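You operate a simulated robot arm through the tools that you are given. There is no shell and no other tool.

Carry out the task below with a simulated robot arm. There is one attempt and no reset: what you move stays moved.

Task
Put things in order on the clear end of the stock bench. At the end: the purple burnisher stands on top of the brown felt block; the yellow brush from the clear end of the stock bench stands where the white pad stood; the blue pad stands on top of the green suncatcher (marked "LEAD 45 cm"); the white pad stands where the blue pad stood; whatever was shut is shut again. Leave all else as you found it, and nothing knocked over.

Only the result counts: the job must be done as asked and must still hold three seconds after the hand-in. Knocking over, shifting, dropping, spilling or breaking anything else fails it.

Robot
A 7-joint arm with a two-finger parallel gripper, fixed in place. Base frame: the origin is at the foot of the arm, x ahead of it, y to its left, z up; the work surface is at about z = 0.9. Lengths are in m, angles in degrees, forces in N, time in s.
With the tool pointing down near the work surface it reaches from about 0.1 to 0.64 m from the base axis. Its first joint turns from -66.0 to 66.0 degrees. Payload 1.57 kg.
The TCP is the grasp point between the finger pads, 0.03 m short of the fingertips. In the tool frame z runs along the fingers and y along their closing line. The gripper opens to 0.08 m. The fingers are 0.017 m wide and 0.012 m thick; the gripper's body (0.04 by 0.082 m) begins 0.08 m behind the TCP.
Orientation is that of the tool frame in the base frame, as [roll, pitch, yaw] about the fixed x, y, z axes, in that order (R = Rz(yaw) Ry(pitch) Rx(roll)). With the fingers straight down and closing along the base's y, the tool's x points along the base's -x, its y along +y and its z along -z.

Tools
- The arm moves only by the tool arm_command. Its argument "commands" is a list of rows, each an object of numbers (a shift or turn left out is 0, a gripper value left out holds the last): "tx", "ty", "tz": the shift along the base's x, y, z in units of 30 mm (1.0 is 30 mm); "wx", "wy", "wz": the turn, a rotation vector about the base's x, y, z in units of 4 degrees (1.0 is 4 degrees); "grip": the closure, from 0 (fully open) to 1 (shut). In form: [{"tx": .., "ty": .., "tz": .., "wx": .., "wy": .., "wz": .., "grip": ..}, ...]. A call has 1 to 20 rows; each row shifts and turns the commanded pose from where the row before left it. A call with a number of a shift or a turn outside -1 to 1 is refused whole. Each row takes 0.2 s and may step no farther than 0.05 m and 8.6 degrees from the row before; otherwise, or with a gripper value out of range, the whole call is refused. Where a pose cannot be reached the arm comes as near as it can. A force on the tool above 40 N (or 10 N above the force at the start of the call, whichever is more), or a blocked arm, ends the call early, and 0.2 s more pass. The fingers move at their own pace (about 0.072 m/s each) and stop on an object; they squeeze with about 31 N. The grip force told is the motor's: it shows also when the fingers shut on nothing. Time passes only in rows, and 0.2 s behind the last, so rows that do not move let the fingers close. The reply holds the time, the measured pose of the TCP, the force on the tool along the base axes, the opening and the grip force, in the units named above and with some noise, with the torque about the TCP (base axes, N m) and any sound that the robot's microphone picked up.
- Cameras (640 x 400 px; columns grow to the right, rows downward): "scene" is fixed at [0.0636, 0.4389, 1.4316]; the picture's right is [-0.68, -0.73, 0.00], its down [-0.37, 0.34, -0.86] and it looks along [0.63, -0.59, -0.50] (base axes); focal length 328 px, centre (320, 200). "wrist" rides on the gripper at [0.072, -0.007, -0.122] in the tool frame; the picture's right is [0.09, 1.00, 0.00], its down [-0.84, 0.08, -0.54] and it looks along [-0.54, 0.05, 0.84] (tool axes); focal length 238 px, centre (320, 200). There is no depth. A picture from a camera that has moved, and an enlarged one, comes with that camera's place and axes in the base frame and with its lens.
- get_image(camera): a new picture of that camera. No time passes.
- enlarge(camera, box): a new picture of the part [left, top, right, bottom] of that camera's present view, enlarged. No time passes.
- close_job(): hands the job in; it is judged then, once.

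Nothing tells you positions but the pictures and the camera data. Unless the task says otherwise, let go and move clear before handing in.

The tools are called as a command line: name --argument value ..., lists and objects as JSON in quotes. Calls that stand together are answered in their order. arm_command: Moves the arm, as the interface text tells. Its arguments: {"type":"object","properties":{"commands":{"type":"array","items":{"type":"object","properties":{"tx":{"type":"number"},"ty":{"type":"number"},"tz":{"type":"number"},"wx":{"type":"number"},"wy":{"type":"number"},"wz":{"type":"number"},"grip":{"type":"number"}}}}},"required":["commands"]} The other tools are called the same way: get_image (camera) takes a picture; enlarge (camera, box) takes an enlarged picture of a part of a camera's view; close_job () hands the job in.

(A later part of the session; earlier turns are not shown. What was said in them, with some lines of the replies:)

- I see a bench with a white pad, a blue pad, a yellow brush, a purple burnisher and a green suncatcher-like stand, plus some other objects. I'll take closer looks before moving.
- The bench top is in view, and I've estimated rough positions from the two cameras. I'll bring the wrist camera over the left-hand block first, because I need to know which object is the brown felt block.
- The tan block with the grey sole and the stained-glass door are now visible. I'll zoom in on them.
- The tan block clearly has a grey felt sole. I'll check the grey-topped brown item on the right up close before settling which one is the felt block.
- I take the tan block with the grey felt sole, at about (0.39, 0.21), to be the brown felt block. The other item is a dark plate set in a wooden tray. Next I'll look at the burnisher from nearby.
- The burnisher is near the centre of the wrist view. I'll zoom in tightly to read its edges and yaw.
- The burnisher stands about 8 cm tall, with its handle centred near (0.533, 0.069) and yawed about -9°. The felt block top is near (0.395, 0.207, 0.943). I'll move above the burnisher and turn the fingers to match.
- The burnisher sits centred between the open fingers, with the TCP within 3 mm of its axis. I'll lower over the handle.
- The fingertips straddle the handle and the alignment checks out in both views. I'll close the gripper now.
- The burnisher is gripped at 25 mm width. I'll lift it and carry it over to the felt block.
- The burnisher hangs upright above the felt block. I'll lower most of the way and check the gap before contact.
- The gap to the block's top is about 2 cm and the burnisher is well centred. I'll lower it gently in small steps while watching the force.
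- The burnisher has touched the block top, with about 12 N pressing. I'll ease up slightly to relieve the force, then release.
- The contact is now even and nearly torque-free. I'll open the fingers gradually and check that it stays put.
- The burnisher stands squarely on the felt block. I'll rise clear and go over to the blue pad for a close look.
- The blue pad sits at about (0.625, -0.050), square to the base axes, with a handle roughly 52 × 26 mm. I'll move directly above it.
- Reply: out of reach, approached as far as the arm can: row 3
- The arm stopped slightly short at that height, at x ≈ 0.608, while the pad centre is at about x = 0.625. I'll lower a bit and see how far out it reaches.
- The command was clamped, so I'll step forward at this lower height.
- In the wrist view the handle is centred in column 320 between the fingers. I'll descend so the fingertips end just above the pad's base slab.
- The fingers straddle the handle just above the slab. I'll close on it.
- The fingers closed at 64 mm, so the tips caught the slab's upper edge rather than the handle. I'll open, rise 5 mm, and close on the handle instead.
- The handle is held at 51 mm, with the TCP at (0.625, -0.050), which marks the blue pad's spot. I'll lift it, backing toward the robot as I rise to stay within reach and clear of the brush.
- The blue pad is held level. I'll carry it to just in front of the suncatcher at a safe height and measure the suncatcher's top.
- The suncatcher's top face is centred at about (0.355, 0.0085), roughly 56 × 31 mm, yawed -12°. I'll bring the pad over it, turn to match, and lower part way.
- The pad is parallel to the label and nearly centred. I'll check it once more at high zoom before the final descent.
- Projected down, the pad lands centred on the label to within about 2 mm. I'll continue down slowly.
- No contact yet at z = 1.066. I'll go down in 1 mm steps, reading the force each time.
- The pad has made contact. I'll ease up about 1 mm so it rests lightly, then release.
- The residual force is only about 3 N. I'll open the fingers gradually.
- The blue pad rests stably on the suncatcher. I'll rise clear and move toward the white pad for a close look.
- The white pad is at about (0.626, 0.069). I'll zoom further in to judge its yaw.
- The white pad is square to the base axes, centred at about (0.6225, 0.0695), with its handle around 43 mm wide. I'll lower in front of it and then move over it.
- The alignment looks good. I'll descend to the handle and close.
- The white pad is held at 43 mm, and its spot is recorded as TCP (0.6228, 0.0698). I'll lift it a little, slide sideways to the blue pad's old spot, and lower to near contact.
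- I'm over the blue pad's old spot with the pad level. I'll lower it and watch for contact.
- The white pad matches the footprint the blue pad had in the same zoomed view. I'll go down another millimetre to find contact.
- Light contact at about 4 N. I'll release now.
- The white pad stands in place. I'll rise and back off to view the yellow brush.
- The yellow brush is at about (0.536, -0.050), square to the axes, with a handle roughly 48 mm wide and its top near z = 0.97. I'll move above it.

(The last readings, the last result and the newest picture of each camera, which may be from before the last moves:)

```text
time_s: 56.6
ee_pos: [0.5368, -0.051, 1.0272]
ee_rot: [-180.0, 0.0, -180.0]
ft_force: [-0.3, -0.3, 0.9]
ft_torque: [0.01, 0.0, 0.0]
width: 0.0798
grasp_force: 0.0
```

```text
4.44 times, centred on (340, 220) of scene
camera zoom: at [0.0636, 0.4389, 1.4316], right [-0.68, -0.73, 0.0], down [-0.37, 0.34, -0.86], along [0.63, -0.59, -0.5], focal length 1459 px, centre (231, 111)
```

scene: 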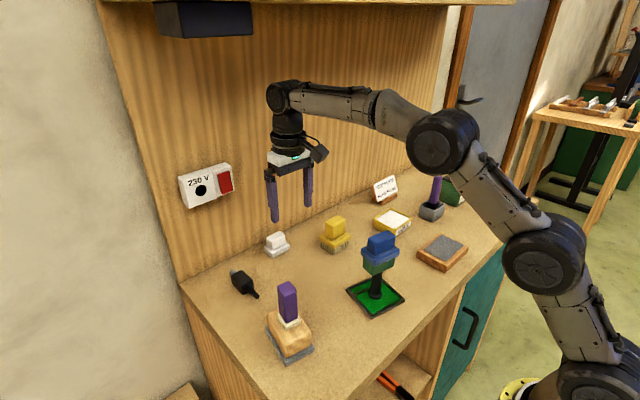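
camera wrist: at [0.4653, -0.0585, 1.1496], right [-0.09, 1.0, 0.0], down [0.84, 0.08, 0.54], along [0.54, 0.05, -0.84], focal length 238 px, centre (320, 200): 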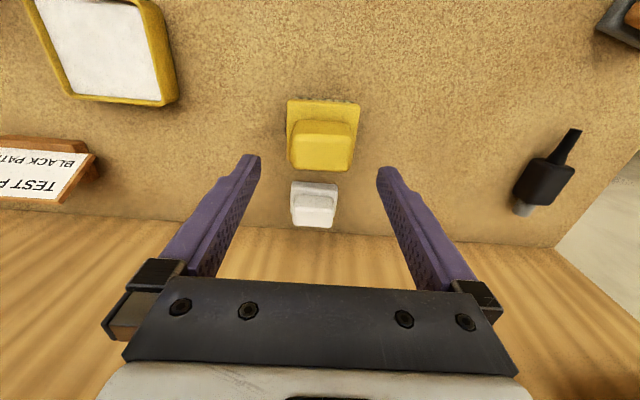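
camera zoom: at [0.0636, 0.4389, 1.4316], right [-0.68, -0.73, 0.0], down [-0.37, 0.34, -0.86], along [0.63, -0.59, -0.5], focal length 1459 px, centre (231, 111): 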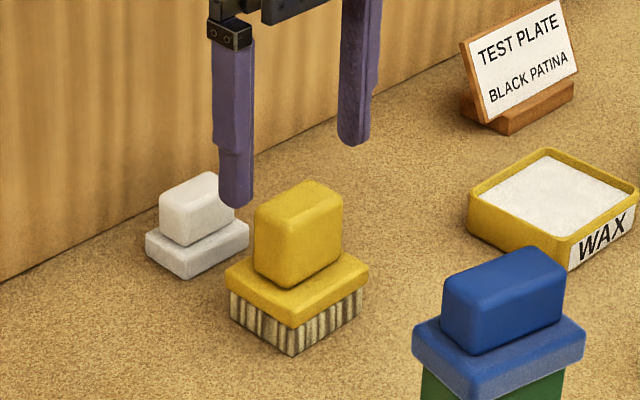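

The fingers straddle the handle, whose top triangulates to z ≈ 0.98. I'll shift back 3 mm, descend, and close.

arm_command --commands '[{"tx": -0.08, "tz": -0.8}, {"tz": -0.6}, {"tz": -0.3}, {"tz": 0}, {"grip": 0.3}, {"grip": 0.38}, {"grip": 1}, {"grip": 1}, {"grip": 1}, {"grip": 1}]'

get_image --camera "wrist"

enlarge --camera "scene" --box '[290, 185, 380, 265]'

```text
time_s: 58.8
ee_pos: [0.5324, -0.0506, 0.9766]
ee_rot: [-179.9, 0.1, -180.0]
ft_force: [0.1, -0.3, -0.3]
ft_torque: [0.01, -0.03, 0.01]
width: 0.0474
grasp_force: 30.8
```

```text
taken
camera wrist: at [0.4615, -0.0579, 1.0985], right [-0.09, 1.0, 0.0], down [0.84, 0.08, 0.54], along [0.54, 0.05, -0.84], focal length 238 px, centre (320, 200)
```

wrist: 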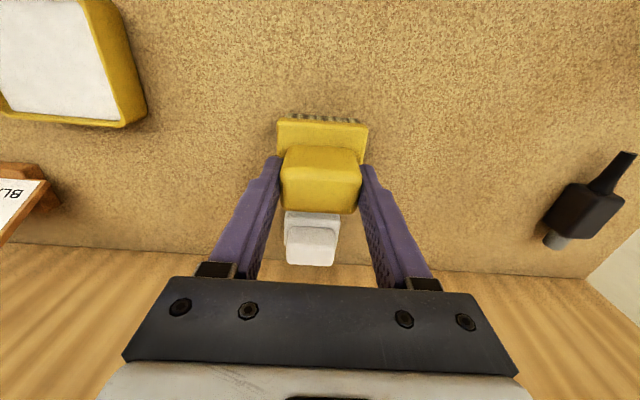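

```text
5.00 times, centred on (335, 225) of scene
camera zoom: at [0.0636, 0.4389, 1.4316], right [-0.68, -0.73, 0.0], down [-0.37, 0.34, -0.86], along [0.63, -0.59, -0.5], focal length 1642 px, centre (245, 75)
```

zoom: 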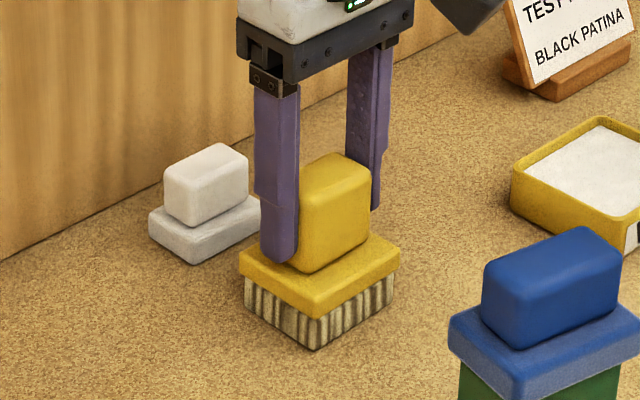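

The brush handle is held at 47 mm. I'll lift it slightly, carry it left past the white pad, then go forward to the white pad's old spot.

arm_command --commands '[{"tz": 0.2}, {"tz": 0.3}, {"ty": 0.8}, {"ty": 1}, {"ty": 1}, {"ty": 0.8}, {"ty": 0.41}, {"tx": 0.7}, {"tx": 0.8}, {"tx": 0.8, "tz": -0.15}, {"tx": 0.4}, {"tz": 0}]'

get_image --camera "wrist"

enlarge --camera "scene" --box '[230, 185, 330, 275]'

```text
time_s: 61.4
ee_pos: [0.6155, 0.0699, 0.9883]
ee_rot: [-179.9, 0.1, -180.0]
ft_force: [-0.1, 0.3, -1.9]
ft_torque: [-0.01, 0.01, -0.03]
width: 0.0478
grasp_force: 30.9
```

```text
taken
camera wrist: at [0.5436, 0.0624, 1.1096], right [-0.09, 1.0, 0.0], down [0.84, 0.08, 0.54], along [0.54, 0.05, -0.84], focal length 238 px, centre (320, 200)
```

wrist: 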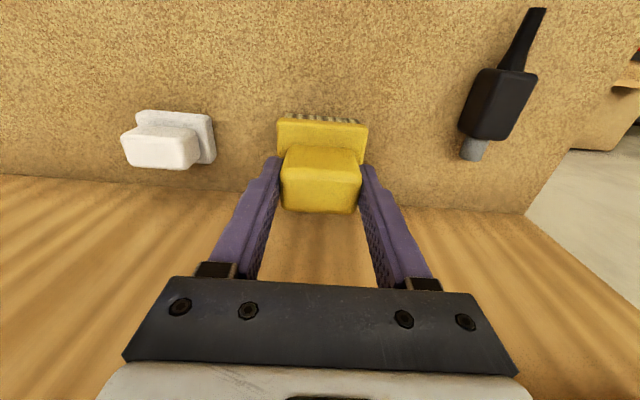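

```text
4.44 times, centred on (280, 230) of scene
camera zoom: at [0.0637, 0.4389, 1.4316], right [-0.68, -0.73, 0.0], down [-0.37, 0.34, -0.86], along [0.63, -0.59, -0.5], focal length 1459 px, centre (498, 67)
```

zoom: 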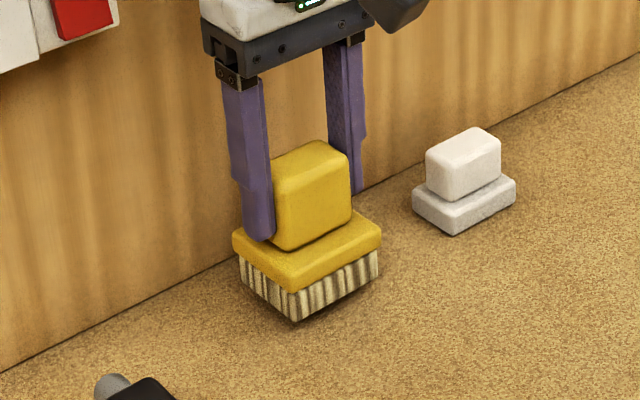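

I'm nearly at the spot and need about 6 mm more in x. I'll finish the alignment and lower.

arm_command --commands '[{"tx": 0.2}, {"tz": -0.2}, {"tz": -0.1}, {"tz": 0}]'

arm_command --commands '[{"tz": -0.04}, {"tz": 0}]'

enlarge --camera "scene" --box '[230, 185, 330, 275]'

```text
time_s: 62.4
ee_pos: [0.6209, 0.0707, 0.9777]
ee_rot: [180.0, 0.0, 180.0]
ft_force: [0.4, -0.2, -1.4]
ft_torque: [0.0, 0.02, -0.02]
width: 0.0479
grasp_force: 31.2
```

```text
time_s: 63.0
ee_pos: [0.6204, 0.0704, 0.9766]
ee_rot: [-180.0, 0.0, -180.0]
ft_force: [-0.6, 0.4, -2.2]
ft_torque: [0.0, -0.02, -0.01]
width: 0.0474
grasp_force: 31.2
```

```text
4.44 times, centred on (280, 230) of scene
camera zoom: at [0.0637, 0.4389, 1.4316], right [-0.68, -0.73, 0.0], down [-0.37, 0.34, -0.86], along [0.63, -0.59, -0.5], focal length 1459 px, centre (498, 67)
```

zoom: 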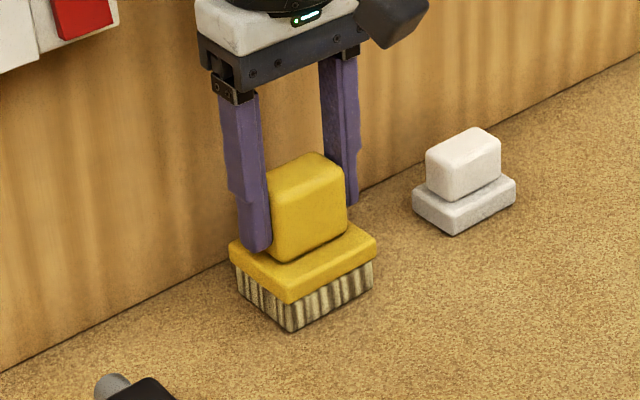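

The brush is just above the bench with no contact force yet. I'll go down in 1 mm steps.

arm_command --commands '[{"tz": -0.035}, {"tz": 0}]'

arm_command --commands '[{"tz": -0.035}, {"tz": 0}]'

```text
time_s: 63.6
ee_pos: [0.6193, 0.0706, 0.9762]
ee_rot: [-179.9, 0.0, -180.0]
ft_force: [-0.6, 0.5, -1.7]
ft_torque: [0.02, -0.01, -0.01]
width: 0.0476
grasp_force: 31.0
```

```text
time_s: 64.2
ee_pos: [0.6199, 0.0705, 0.9768]
ee_rot: [180.0, 0.0, -179.9]
ft_force: [-0.6, 0.8, 5.6]
ft_torque: [0.02, 0.28, -0.03]
width: 0.0476
grasp_force: 30.9
```

Light contact at about 6 N. I'll release the brush.

arm_command --commands '[{"grip": 0.38}, {"grip": 0.33}, {"grip": 0.25}, {"grip": 0.12}, {"grip": 0}, {"grip": 0}]'

enlarge --camera "scene" --box '[230, 185, 330, 275]'

get_image --camera "wrist"

```text
time_s: 65.6
ee_pos: [0.6202, 0.0695, 0.9762]
ee_rot: [180.0, 0.0, 179.9]
ft_force: [-0.2, 0.9, -0.7]
ft_torque: [0.01, 0.01, 0.0]
width: 0.08
grasp_force: 0.1
```

```text
4.44 times, centred on (280, 230) of scene
camera zoom: at [0.0636, 0.4389, 1.4316], right [-0.68, -0.73, 0.0], down [-0.37, 0.34, -0.86], along [0.63, -0.59, -0.5], focal length 1459 px, centre (498, 67)
```

zoom: 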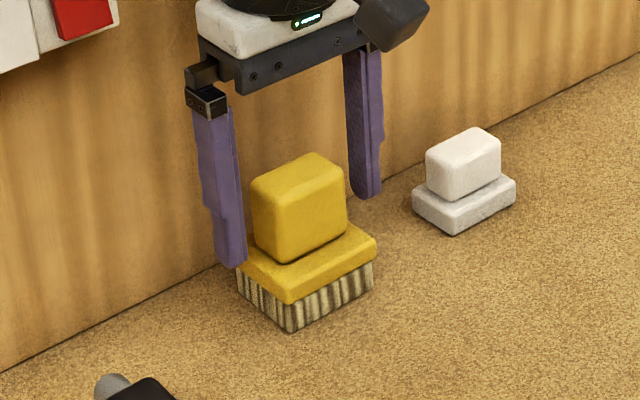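

```text
taken
camera wrist: at [0.5488, 0.062, 1.0973], right [-0.09, 1.0, 0.0], down [0.84, 0.08, 0.54], along [0.54, 0.05, -0.84], focal length 238 px, centre (320, 200)
```

wrist: 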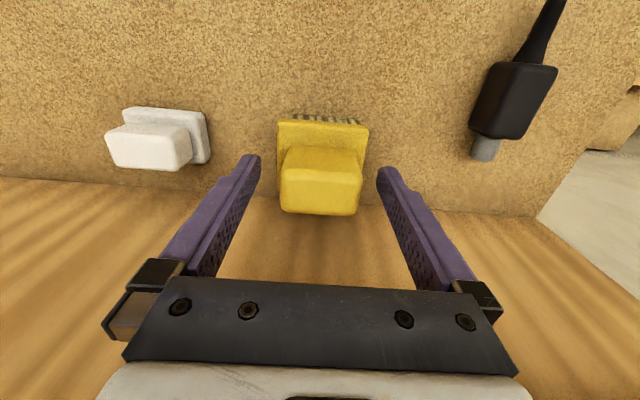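

The brush stands where the white pad was. I'll retreat up and back, then check the whole scene.

arm_command --commands '[{"tx": -0.2, "tz": 0.4}, {"tx": -0.3, "tz": 0.7}, {"tx": -0.3, "tz": 0.8}, {"tx": -0.3, "tz": 0.9}, {"tx": -0.5, "tz": 0.9}, {"tx": -0.6, "tz": 0.9}, {"tx": -0.8, "tz": 0.9}, {"tx": -0.8, "tz": 0.9}, {"tx": -0.8, "tz": 0.8}, {"tx": -0.8}, {"tx": -0.8}, {"tz": 0}]'

get_image --camera "scene"

get_image --camera "wrist"

enlarge --camera "scene" --box '[220, 190, 420, 370]'

```text
time_s: 68.2
ee_pos: [0.435, 0.0699, 1.1911]
ee_rot: [-179.8, 0.0, -180.0]
ft_force: [-0.3, 0.5, 0.6]
ft_torque: [-0.01, 0.03, 0.03]
width: 0.0801
grasp_force: 0.0
```

```text
taken
```

scene: 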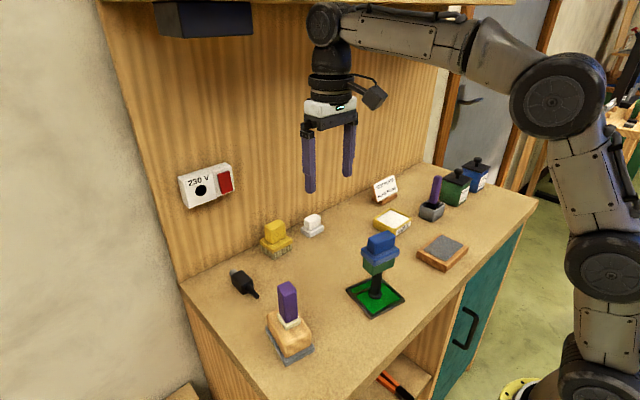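

```text
taken
camera wrist: at [0.3632, 0.0629, 1.3132], right [-0.09, 1.0, 0.0], down [0.84, 0.08, 0.54], along [0.54, 0.05, -0.84], focal length 238 px, centre (320, 200)
```

wrist: 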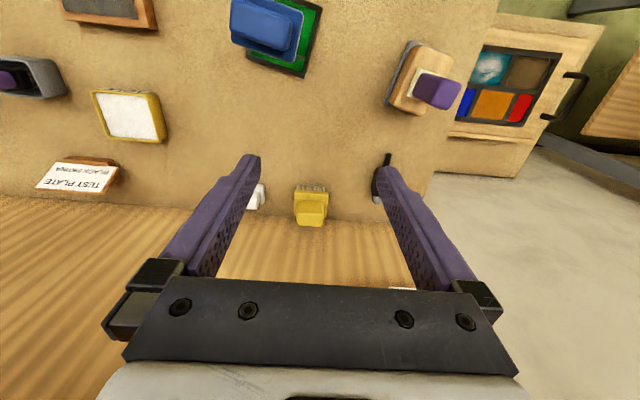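

```text
2.22 times, centred on (320, 280) of scene
camera zoom: at [0.0636, 0.4389, 1.4316], right [-0.68, -0.73, 0.0], down [-0.37, 0.34, -0.86], along [0.63, -0.59, -0.5], focal length 730 px, centre (320, 22)
```

zoom: 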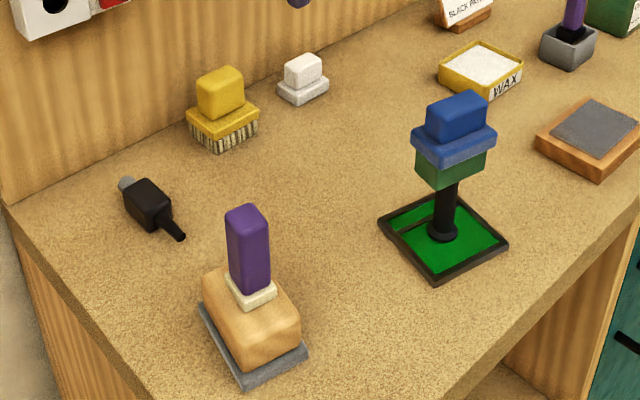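

All four moves are done: the burnisher is upright on the felt block, the blue pad on the suncatcher, the white pad where the blue one was, and the yellow brush where the white one was. I opened nothing, the other items look unmoved, and the arm is clear, so I'm handing in.

close_job

```text
The job is handed in.
```

I handed the job in with all four pieces in place, standing steady in the last pictures and the arm clear. The tool only confirmed the hand-in, so I don't have the judging result.

- **Purple burnisher:** it stands upright on the brown felt block. I took that to be the tan wooden block with the grey felt sole, because the other brown item is a dark plate set in a wooden tray. That choice was my reading of the pictures.
- **Blue pad:** it sits on top of the green suncatcher marked "LEAD 45 cm", turned to match the label and about 2 mm off centre.
- **White pad:** it stands where the blue pad stood, and the footprint matched in the same zoomed view.
- **Yellow brush:** it stands where the white pad stood, within about 2 mm.

I opened nothing, so the teal door stayed shut. The other items look unmoved and nothing was knocked over.
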